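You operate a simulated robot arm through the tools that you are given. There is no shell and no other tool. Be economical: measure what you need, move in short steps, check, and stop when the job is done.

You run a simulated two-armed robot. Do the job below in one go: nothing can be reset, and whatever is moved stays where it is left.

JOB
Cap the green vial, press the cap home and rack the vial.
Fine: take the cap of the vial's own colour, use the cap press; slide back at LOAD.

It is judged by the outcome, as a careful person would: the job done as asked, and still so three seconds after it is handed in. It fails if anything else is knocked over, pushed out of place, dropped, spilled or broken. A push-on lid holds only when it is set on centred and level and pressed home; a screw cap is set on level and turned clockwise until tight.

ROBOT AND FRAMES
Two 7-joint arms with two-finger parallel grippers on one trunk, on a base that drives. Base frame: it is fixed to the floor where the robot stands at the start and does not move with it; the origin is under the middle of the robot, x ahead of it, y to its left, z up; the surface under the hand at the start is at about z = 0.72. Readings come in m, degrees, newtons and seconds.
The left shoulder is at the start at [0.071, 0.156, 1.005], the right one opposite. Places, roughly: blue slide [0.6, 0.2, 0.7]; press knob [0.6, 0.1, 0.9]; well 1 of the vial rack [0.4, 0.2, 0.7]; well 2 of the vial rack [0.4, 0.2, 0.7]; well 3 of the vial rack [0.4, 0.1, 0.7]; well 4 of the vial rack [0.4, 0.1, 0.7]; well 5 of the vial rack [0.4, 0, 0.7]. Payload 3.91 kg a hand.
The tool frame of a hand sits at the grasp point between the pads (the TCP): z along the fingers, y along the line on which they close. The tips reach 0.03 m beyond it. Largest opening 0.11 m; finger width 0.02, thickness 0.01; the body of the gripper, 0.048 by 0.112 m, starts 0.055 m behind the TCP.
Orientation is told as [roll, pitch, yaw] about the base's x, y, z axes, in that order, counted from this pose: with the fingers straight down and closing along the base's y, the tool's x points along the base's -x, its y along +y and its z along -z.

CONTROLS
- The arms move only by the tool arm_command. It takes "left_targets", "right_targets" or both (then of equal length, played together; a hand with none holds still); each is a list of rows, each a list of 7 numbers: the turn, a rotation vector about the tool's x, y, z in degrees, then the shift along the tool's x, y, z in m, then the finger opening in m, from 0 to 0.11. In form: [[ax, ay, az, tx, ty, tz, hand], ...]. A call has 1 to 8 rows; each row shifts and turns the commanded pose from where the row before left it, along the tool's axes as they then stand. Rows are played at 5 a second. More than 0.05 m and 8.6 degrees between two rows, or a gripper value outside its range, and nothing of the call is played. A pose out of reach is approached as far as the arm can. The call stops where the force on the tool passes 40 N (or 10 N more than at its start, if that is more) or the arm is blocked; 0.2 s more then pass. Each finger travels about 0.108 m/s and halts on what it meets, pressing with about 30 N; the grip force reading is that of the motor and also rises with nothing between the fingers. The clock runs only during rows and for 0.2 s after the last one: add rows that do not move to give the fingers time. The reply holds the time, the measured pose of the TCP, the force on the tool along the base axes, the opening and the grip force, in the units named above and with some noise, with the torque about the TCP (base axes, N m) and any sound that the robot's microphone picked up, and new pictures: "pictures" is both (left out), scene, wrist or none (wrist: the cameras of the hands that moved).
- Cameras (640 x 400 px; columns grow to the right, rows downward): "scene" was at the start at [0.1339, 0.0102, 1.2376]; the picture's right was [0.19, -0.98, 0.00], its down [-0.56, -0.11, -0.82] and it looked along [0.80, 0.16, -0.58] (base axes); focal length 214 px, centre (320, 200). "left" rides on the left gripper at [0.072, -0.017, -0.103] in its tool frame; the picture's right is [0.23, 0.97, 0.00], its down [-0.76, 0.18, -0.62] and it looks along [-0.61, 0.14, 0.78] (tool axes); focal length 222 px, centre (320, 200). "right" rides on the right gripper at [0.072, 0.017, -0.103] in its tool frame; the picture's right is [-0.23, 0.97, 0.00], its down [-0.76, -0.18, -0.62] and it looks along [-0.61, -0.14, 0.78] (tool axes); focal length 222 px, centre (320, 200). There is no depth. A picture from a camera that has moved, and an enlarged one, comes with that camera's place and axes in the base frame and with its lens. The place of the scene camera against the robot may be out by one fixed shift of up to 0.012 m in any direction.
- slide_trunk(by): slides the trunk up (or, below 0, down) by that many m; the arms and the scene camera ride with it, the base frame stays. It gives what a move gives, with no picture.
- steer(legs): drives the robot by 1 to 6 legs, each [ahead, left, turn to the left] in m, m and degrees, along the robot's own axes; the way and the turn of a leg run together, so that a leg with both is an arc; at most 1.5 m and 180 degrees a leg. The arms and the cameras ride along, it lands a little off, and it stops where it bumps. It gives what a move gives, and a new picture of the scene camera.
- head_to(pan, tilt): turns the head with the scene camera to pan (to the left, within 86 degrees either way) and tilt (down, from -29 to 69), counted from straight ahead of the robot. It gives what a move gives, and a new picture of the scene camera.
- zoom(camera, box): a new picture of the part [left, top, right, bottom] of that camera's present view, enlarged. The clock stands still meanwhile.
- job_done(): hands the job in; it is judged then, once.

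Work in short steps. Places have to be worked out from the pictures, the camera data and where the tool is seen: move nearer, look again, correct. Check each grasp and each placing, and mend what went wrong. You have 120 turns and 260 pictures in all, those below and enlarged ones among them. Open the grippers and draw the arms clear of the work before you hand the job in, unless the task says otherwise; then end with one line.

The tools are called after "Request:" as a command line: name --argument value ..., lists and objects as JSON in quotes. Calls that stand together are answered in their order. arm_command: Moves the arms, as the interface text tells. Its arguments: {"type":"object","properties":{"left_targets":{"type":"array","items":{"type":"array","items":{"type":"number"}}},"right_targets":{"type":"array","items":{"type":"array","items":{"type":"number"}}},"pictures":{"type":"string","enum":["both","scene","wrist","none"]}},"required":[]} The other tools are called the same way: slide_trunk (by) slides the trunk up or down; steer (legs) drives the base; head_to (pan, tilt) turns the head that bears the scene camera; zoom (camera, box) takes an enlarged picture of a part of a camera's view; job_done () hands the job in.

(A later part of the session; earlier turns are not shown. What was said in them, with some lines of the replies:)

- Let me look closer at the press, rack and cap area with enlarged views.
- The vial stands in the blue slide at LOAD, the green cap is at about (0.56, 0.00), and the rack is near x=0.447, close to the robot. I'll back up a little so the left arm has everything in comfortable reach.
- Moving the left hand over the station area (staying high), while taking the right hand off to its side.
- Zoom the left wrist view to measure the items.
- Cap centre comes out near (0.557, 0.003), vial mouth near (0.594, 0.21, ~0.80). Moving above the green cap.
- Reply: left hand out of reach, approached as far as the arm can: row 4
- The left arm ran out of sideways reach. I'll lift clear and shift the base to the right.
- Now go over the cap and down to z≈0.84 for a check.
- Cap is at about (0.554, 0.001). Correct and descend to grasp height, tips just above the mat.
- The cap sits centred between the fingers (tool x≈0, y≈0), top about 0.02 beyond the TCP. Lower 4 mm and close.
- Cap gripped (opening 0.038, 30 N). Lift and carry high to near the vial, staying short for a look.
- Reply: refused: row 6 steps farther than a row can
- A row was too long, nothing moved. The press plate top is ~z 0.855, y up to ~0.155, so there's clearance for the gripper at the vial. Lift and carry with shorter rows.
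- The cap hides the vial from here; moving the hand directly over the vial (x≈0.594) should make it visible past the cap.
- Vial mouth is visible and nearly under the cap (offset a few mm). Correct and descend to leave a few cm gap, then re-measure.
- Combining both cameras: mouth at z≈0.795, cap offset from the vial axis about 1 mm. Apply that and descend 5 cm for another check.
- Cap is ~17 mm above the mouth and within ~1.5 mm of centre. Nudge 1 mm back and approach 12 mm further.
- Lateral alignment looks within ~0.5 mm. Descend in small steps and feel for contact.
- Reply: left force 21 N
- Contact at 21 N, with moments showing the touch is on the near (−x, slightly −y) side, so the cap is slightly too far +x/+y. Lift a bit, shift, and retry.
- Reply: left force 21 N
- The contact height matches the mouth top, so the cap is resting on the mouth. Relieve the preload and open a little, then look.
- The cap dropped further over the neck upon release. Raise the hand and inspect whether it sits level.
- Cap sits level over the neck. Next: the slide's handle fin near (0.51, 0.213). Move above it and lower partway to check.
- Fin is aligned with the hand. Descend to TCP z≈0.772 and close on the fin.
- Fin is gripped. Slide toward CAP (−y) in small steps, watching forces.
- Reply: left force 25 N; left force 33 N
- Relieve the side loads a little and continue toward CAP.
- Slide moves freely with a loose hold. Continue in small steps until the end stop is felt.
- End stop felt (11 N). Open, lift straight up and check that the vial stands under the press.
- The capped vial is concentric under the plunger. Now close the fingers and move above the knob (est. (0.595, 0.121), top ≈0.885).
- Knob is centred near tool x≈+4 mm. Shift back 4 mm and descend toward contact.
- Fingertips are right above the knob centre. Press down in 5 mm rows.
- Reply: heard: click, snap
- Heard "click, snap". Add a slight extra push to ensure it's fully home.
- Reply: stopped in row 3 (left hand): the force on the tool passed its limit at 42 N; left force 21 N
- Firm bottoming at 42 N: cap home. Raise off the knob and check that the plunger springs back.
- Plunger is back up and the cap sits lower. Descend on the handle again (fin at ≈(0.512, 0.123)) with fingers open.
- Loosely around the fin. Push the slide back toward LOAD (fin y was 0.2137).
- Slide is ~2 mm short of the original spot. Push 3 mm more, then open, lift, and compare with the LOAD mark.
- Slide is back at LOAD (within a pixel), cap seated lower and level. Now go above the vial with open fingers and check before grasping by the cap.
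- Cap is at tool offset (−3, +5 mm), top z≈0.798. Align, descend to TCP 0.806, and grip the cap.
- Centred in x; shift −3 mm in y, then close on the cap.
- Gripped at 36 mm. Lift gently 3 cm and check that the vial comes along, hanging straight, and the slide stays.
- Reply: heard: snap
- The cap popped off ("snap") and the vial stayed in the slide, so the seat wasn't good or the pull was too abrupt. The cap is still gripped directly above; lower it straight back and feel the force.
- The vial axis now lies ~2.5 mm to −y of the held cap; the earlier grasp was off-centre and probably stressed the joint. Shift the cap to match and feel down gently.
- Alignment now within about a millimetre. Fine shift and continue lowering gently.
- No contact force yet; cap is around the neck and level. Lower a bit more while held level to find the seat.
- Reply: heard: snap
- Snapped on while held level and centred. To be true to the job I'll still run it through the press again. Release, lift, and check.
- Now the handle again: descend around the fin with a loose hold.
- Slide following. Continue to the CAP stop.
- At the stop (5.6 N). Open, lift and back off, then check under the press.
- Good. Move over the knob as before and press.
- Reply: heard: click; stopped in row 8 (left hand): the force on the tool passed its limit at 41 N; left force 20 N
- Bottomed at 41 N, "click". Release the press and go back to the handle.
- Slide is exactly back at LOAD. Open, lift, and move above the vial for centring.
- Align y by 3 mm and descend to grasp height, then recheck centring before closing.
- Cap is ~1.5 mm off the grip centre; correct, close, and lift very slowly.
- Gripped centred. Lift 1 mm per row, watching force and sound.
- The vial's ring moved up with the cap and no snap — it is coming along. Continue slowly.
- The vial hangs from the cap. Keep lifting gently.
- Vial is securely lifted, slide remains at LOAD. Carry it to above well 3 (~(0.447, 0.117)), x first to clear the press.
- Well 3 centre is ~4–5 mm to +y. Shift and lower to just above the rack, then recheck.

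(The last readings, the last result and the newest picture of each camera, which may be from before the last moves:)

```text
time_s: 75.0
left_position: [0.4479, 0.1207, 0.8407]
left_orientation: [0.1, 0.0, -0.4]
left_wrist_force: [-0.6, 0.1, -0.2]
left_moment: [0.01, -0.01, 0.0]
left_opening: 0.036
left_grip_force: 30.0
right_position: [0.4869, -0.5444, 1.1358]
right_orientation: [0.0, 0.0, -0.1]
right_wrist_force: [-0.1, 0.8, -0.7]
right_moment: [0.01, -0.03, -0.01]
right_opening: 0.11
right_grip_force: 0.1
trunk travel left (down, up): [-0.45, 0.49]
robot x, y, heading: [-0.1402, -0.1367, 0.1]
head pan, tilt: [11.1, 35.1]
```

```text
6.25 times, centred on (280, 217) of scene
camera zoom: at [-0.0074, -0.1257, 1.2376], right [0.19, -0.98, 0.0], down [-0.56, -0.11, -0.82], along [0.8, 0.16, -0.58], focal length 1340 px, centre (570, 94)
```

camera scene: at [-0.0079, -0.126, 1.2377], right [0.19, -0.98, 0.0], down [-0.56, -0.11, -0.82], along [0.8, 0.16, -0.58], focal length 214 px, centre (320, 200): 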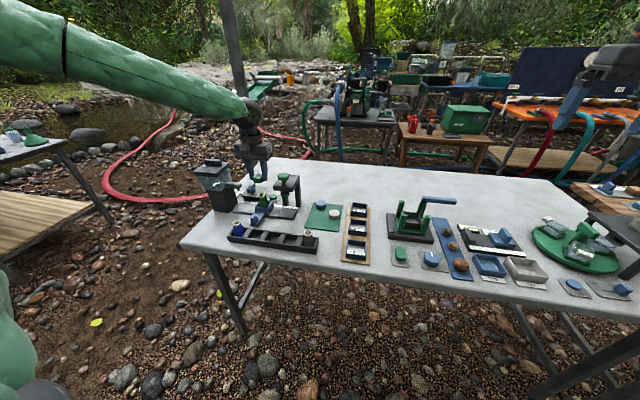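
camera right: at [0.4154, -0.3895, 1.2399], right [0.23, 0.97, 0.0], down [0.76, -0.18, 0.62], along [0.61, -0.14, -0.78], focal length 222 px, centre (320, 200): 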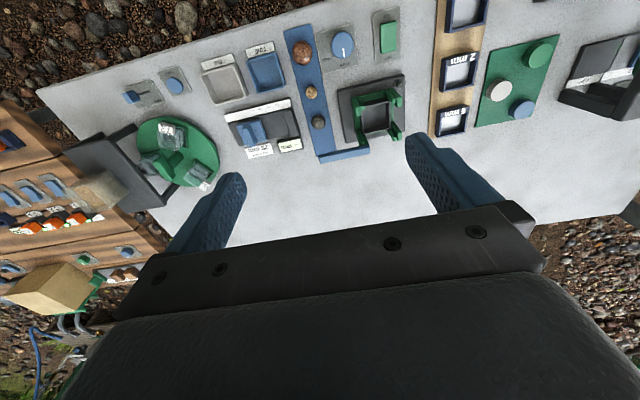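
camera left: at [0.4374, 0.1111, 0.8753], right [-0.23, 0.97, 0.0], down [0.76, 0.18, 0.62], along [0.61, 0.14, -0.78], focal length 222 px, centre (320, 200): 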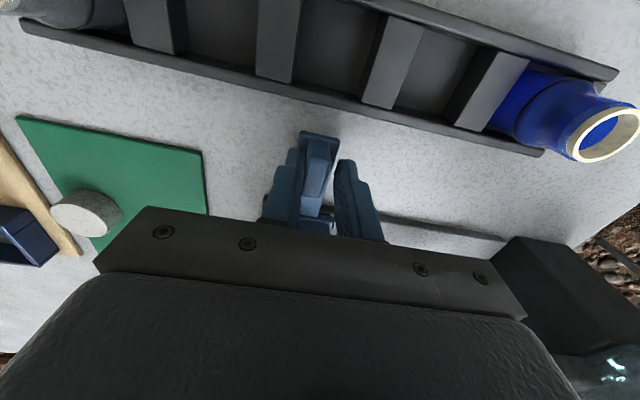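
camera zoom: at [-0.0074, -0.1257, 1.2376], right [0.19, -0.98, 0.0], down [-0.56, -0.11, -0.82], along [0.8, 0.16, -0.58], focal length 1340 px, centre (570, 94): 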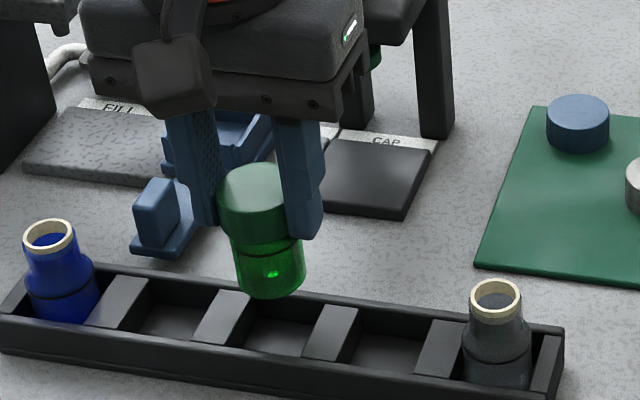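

Close to aligned; shift ~2 mm back and 1 mm left, lower 12 mm so vial bottom is near the rim, and compare again.

Request:
arm_command --left_targets '[[0, 0, 0, 0.002, 0.001, 0.006, 0.034], [0, 0, 0, 0, 0, 0.006, 0.034], [0, 0, 0, 0, 0, 0, 0.034]]' --pictures "none"

Request:
zoom --camera "left" --box '[250, 60, 390, 165]'

Request:
zoom --camera "scene" --box '[250, 200, 300, 240]'

```text
time_s: 75.8
left_position: [0.4462, 0.1204, 0.8298]
left_orientation: [0.0, -0.1, -0.1]
left_wrist_force: [-0.1, -0.9, -1.3]
left_moment: [0.01, -0.01, -0.04]
left_opening: 0.0358
left_grip_force: 29.9
right_position: [0.4886, -0.5449, 1.1357]
right_orientation: [0.0, 0.0, -0.1]
right_wrist_force: [0.2, 0.5, 0.9]
right_moment: [0.01, -0.01, 0.04]
right_opening: 0.11
right_grip_force: 0.2
trunk travel left (down, up): [-0.45, 0.49]
robot x, y, heading: [-0.1409, -0.1345, -0.3]
head pan, tilt: [11.1, 35.1]
```

```text
3.81 times, centred on (320, 112) of left
camera zoom: at [0.3732, 0.1034, 0.9327], right [-0.23, 0.97, 0.0], down [0.76, 0.18, 0.62], along [0.61, 0.14, -0.78], focal length 846 px, centre (320, 533)
```

zoom: 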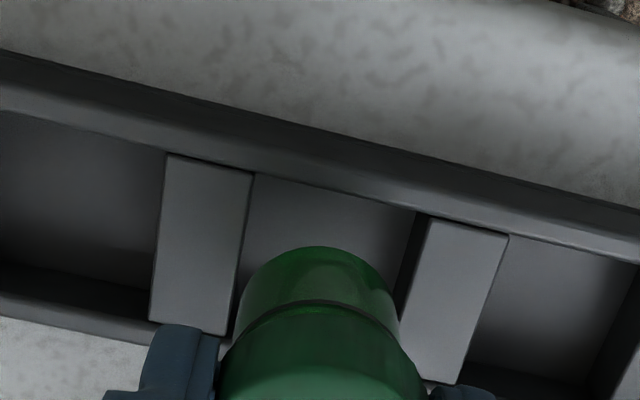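

```text
10.00 times, centred on (275, 220) of scene
camera zoom: at [-0.0076, -0.1257, 1.2377], right [0.19, -0.98, 0.0], down [-0.56, -0.11, -0.82], along [0.8, 0.16, -0.58], focal length 2145 px, centre (770, 0)
```

zoom: 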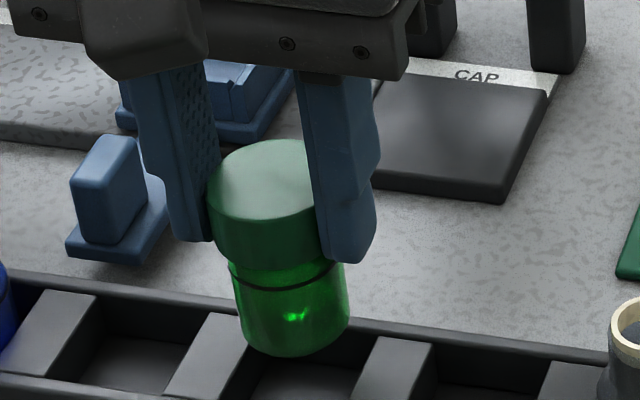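

Vial looks centred in the well in both views. Lower in small steps with force watch.

Request:
arm_command --left_targets '[[0, 0, 0, 0, 0, 0.005, 0.034], [0, 0, 0, 0, 0, 0.005, 0.034], [0, 0, 0, 0, 0, 0.003, 0.034], [0, 0, 0, 0, 0, 0, 0.034]]' --pictures "none"

Request:
zoom --camera "left" --box '[250, 60, 390, 165]'

Request:
zoom --camera "scene" --box '[250, 200, 300, 240]'

```text
time_s: 76.8
left_position: [0.4453, 0.1211, 0.8175]
left_orientation: [0.0, -0.1, 0.0]
left_wrist_force: [-0.1, -0.2, -1.6]
left_moment: [-0.01, 0.01, -0.01]
left_opening: 0.0357
left_grip_force: 29.7
right_position: [0.4875, -0.5423, 1.1354]
right_orientation: [0.0, -0.1, -0.1]
right_wrist_force: [-0.3, -0.5, 0.3]
right_moment: [0.0, -0.01, -0.03]
right_opening: 0.1099
right_grip_force: 0.0
trunk travel left (down, up): [-0.45, 0.49]
robot x, y, heading: [-0.1445, -0.1381, -0.4]
head pan, tilt: [11.1, 35.1]
```

```text
3.81 times, centred on (320, 112) of left
camera zoom: at [0.3721, 0.1032, 0.9201], right [-0.23, 0.97, 0.0], down [0.76, 0.18, 0.62], along [0.61, 0.14, -0.78], focal length 846 px, centre (320, 533)
```

zoom: 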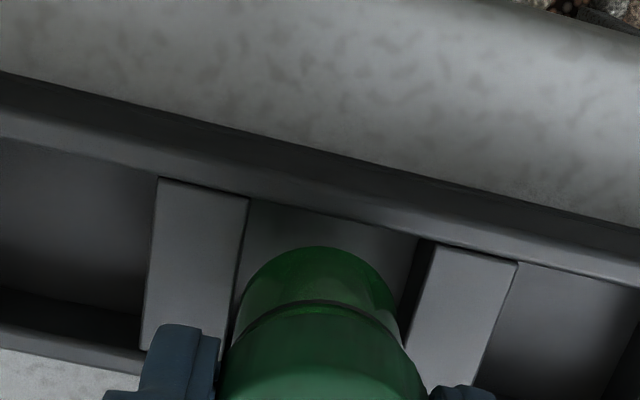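

```text
10.00 times, centred on (275, 220) of scene
camera zoom: at [-0.0076, -0.1257, 1.2377], right [0.19, -0.98, 0.0], down [-0.56, -0.11, -0.82], along [0.8, 0.16, -0.58], focal length 2145 px, centre (770, 0)
```

zoom: 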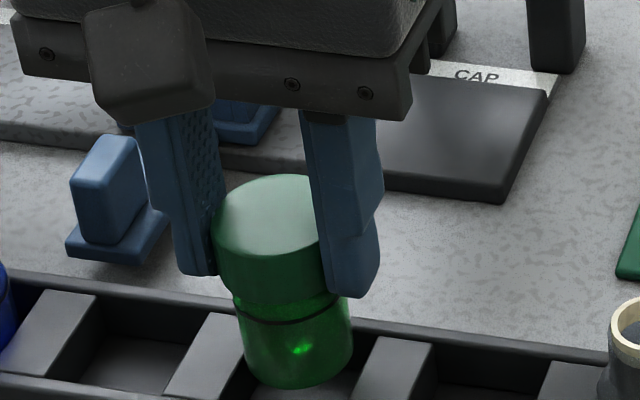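

Still free (no contact). Continue lowering in small steps.

Request:
arm_command --left_targets '[[0, 0, 0, 0, 0, 0.003, 0.034], [0, 0, 0, 0, 0, 0.003, 0.034], [0, 0, 0, 0, 0, 0.003, 0.034], [0, 0, 0, 0, 0, 0, 0.034]]' --pictures "none"

Request:
zoom --camera "left" --box '[250, 60, 390, 165]'

Request:
zoom --camera "scene" --box '[250, 205, 300, 245]'

```text
time_s: 77.8
left_position: [0.4447, 0.1218, 0.8077]
left_orientation: [0.0, 0.0, -0.1]
left_wrist_force: [-0.8, -0.7, 0.1]
left_moment: [0.02, -0.01, -0.02]
left_opening: 0.036
left_grip_force: 29.9
right_position: [0.4872, -0.5447, 1.1356]
right_orientation: [-0.1, 0.0, -0.1]
right_wrist_force: [0.3, 0.1, 0.6]
right_moment: [0.0, -0.01, -0.03]
right_opening: 0.1101
right_grip_force: 0.0
trunk travel left (down, up): [-0.45, 0.49]
robot x, y, heading: [-0.141, -0.1357, -0.2]
head pan, tilt: [11.1, 35.1]
```

```text
3.81 times, centred on (320, 112) of left
camera zoom: at [0.3722, 0.1038, 0.9114], right [-0.23, 0.97, 0.0], down [0.76, 0.18, 0.62], along [0.61, 0.14, -0.78], focal length 846 px, centre (320, 533)
```

zoom: 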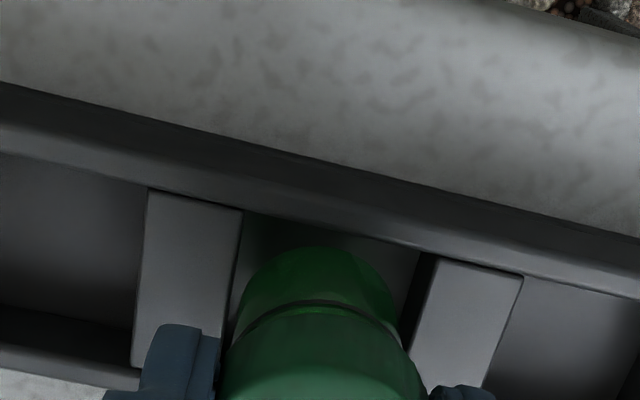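

```text
10.00 times, centred on (275, 225) of scene
camera zoom: at [-0.0076, -0.1257, 1.2377], right [0.19, -0.98, 0.0], down [-0.56, -0.11, -0.82], along [0.8, 0.16, -0.58], focal length 2145 px, centre (770, -50)
```

zoom: 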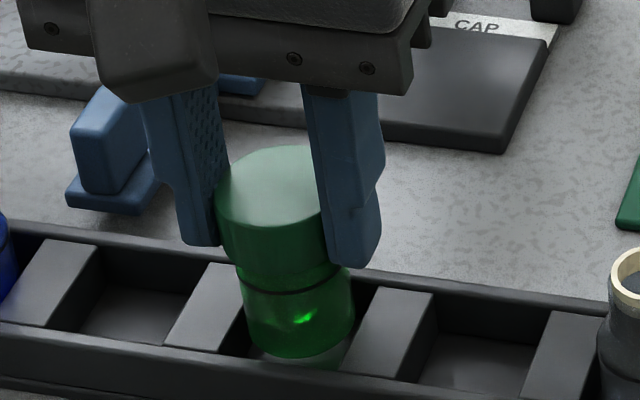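

Vial is entering the well freely. Nudge 1 mm to +y and continue down until it touches the floor.

Request:
arm_command --left_targets '[[0, 0, 0, 0.0005, 0.0008, 0.003, 0.034], [0, 0, 0, 0, 0, 0.003, 0.034], [0, 0, 0, 0, 0, 0.002, 0.034], [0, 0, 0, 0, 0, 0, 0.034]]' --pictures "none"

Request:
zoom --camera "scene" --box '[250, 205, 300, 245]'

```text
time_s: 78.8
left_position: [0.4462, 0.1228, 0.799]
left_orientation: [0.0, 0.0, -0.1]
left_wrist_force: [-0.4, -0.1, -0.8]
left_moment: [0.01, -0.05, 0.01]
left_opening: 0.0359
left_grip_force: 30.2
right_position: [0.4872, -0.5442, 1.1351]
right_orientation: [0.0, -0.1, -0.1]
right_wrist_force: [0.6, -0.3, -0.1]
right_moment: [-0.01, 0.0, -0.01]
right_opening: 0.1098
right_grip_force: 0.0
trunk travel left (down, up): [-0.45, 0.49]
robot x, y, heading: [-0.1432, -0.1354, 0.2]
head pan, tilt: [11.1, 35.1]
```

```text
10.00 times, centred on (275, 225) of scene
camera zoom: at [-0.0075, -0.1257, 1.2376], right [0.19, -0.98, 0.0], down [-0.56, -0.11, -0.82], along [0.8, 0.16, -0.58], focal length 2145 px, centre (770, -50)
```

zoom: 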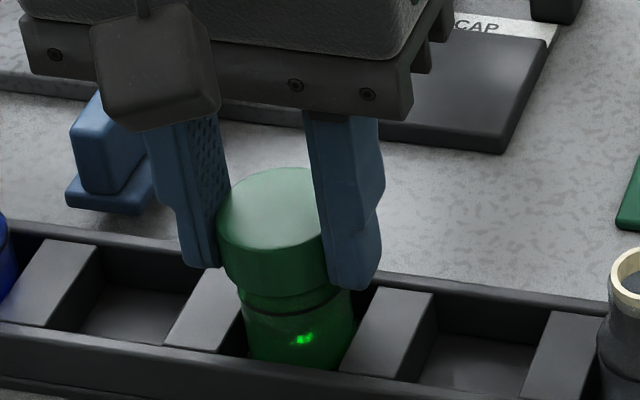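

Request:
arm_command --left_targets '[[0, 0, 0, 0, 0, 0.002, 0.034], [0, 0, 0, 0, 0, 0.0015, 0.034], [0, 0, 0, 0, 0, 0, 0.034]]' --pictures "none"

```text
time_s: 79.6
left_position: [0.4456, 0.1226, 0.7958]
left_orientation: [0.0, -0.3, -0.1]
left_wrist_force: [-0.3, -0.3, -0.8]
left_moment: [-0.01, 0.0, 0.01]
left_opening: 0.0362
left_grip_force: 30.3
right_position: [0.4883, -0.5448, 1.1364]
right_orientation: [0.0, 0.0, -0.1]
right_wrist_force: [0.5, -0.4, -0.3]
right_moment: [-0.01, -0.04, 0.01]
right_opening: 0.11
right_grip_force: 0.0
trunk travel left (down, up): [-0.45, 0.49]
robot x, y, heading: [-0.1401, -0.1361, -0.3]
head pan, tilt: [11.1, 35.1]
```

Request:
arm_command --left_targets '[[0, 0, 0, 0, 0, 0.001, 0.034], [0, 0, 0, 0, 0, 0.001, 0.034], [0, 0, 0, 0, 0, 0.001, 0.034], [0, 0, 0, 0, 0, 0, 0.034]]' --pictures "none"

Request:
zoom --camera "scene" --box '[250, 205, 300, 245]'

Request:
zoom --camera "left" --box '[250, 60, 390, 165]'

```text
time_s: 80.6
left_position: [0.4457, 0.1222, 0.7951]
left_orientation: [0.0, -0.1, 0.0]
left_wrist_force: [-2.1, 2.3, 13.4]
left_moment: [0.08, 0.04, 0.01]
left_opening: 0.0359
left_grip_force: 30.1
right_position: [0.4865, -0.5444, 1.1354]
right_orientation: [0.0, 0.0, -0.1]
right_wrist_force: [-0.6, -0.3, 0.4]
right_moment: [-0.02, 0.02, -0.01]
right_opening: 0.1098
right_grip_force: 0.1
trunk travel left (down, up): [-0.45, 0.49]
robot x, y, heading: [-0.1405, -0.1337, -0.0]
head pan, tilt: [11.1, 35.1]
```

```text
10.00 times, centred on (275, 225) of scene
camera zoom: at [-0.0084, -0.1259, 1.2379], right [0.19, -0.98, 0.0], down [-0.56, -0.11, -0.82], along [0.8, 0.16, -0.57], focal length 2145 px, centre (770, -50)
```

zoom: 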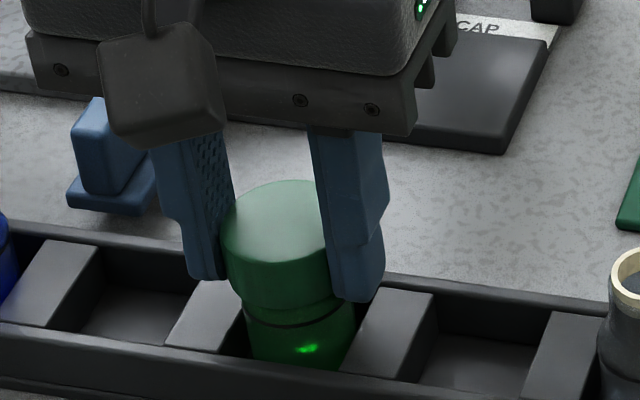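

```text
3.81 times, centred on (320, 112) of left
camera zoom: at [0.3724, 0.1044, 0.8967], right [-0.23, 0.97, 0.0], down [0.76, 0.18, 0.63], along [0.61, 0.14, -0.78], focal length 846 px, centre (320, 533)
```

zoom: 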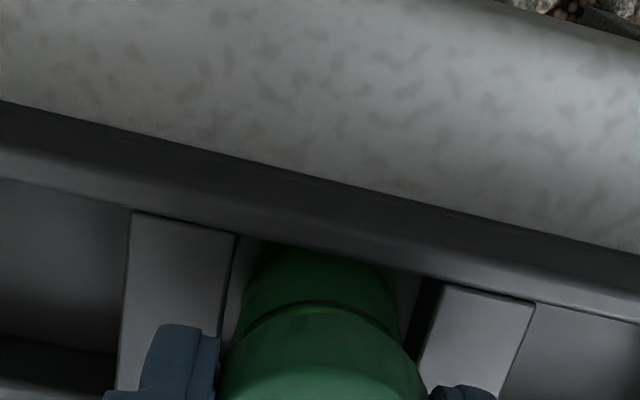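

Resting on the well floor (13 N). Relieve, open evenly, and lift straight up.

Request:
arm_command --left_targets '[[0, 0, 0, 0, 0, -0.0012, 0.034], [0, 0, 0, 0, 0, 0, 0.04], [0, 0, 0, 0, 0, 0, 0.05], [0, 0, 0, 0, 0, 0, 0.06], [0, 0, 0, 0, 0, -0.03, 0.06], [0, 0, 0, 0, 0, -0.05, 0.06], [0, 0, 0, 0, 0, -0.05, 0.06], [0, 0, 0, 0, 0, -0.05, 0.06]]' --pictures "none"

Request:
zoom --camera "scene" --box '[210, 160, 330, 256]'

Request:
zoom --camera "scene" --box '[250, 205, 300, 245]'

```text
time_s: 82.4
left_position: [0.4454, 0.1244, 0.973]
left_orientation: [0.0, -0.1, -0.2]
left_wrist_force: [0.4, -0.7, -0.5]
left_moment: [0.01, -0.02, -0.01]
left_opening: 0.0598
left_grip_force: 0.1
right_position: [0.4857, -0.5445, 1.1363]
right_orientation: [0.1, -0.1, -0.1]
right_wrist_force: [-0.4, 0.3, 1.1]
right_moment: [0.0, -0.01, 0.01]
right_opening: 0.1098
right_grip_force: 0.0
trunk travel left (down, up): [-0.45, 0.49]
robot x, y, heading: [-0.1435, -0.1331, 0.1]
head pan, tilt: [11.1, 35.1]
```

```text
4.17 times, centred on (270, 208) of scene
camera zoom: at [-0.0087, -0.1258, 1.2377], right [0.19, -0.98, 0.0], down [-0.56, -0.11, -0.82], along [0.8, 0.16, -0.57], focal length 894 px, centre (528, 167)
```

zoom: 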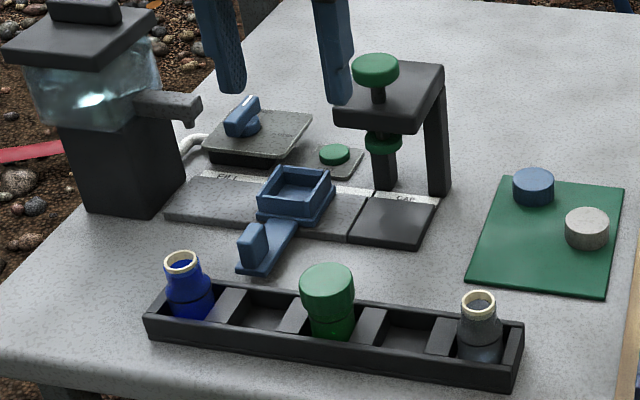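

```text
10.00 times, centred on (275, 225) of scene
camera zoom: at [-0.0087, -0.1258, 1.2377], right [0.19, -0.98, 0.0], down [-0.56, -0.11, -0.82], along [0.8, 0.16, -0.57], focal length 2145 px, centre (770, -50)
```

zoom: 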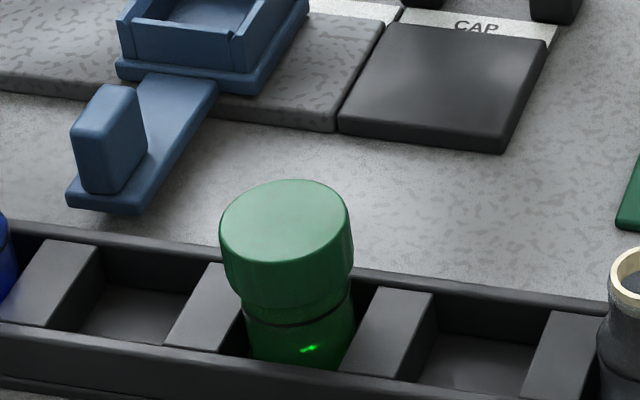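

The capped vial stands upright in well 3 and the slide is at LOAD. Draw the arm up and clear to the left.

Request:
arm_command --left_targets '[[0, 0, 0, 0, 0, -0.05, 0.06], [0, 0, 0, 0, 0, -0.05, 0.08], [0, 0, 0, 0, 0.045, 0, 0.11], [0, 0, 0, 0, 0.045, 0, 0.11], [0, 0, 0, 0, 0.045, 0, 0.11], [0, 0, 0, 0, 0.045, 0, 0.11], [0, 0, 0, 0, 0.045, 0, 0.11], [0, 0, 0, 0, 0, 0, 0.11]]' --pictures "none"

Request:
zoom --camera "scene" --box '[200, 150, 340, 260]'

```text
time_s: 84.2
left_position: [0.4436, 0.347, 1.0715]
left_orientation: [0.1, 0.0, -0.2]
left_wrist_force: [-0.7, -0.1, -0.4]
left_moment: [0.02, -0.02, -0.05]
left_opening: 0.1099
left_grip_force: 0.0
right_position: [0.4879, -0.545, 1.1355]
right_orientation: [0.2, 0.1, -0.1]
right_wrist_force: [-0.5, -0.3, -0.3]
right_moment: [0.0, -0.02, -0.01]
right_opening: 0.1104
right_grip_force: 0.0
trunk travel left (down, up): [-0.45, 0.49]
robot x, y, heading: [-0.144, -0.1359, -0.2]
head pan, tilt: [11.1, 35.1]
```

```text
3.64 times, centred on (270, 205) of scene
camera zoom: at [-0.0074, -0.1266, 1.2376], right [0.19, -0.98, 0.0], down [-0.56, -0.11, -0.82], along [0.8, 0.16, -0.58], focal length 780 px, centre (502, 182)
```

zoom: 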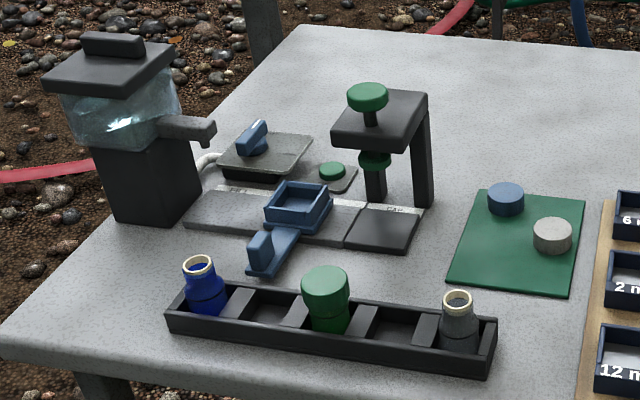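

Everything is in place: vial capped and racked, slide at LOAD, arms clear. Handing in.

Request:
job_done

```text
The job is handed in.
```

The green vial has its green cap pressed home and stands in well 3 of the rack, and the slide is back at LOAD. On the first lift the cap came off the vial, so I set it back on level, ran it through the press a second time, and it then held while the vial was lifted and racked.
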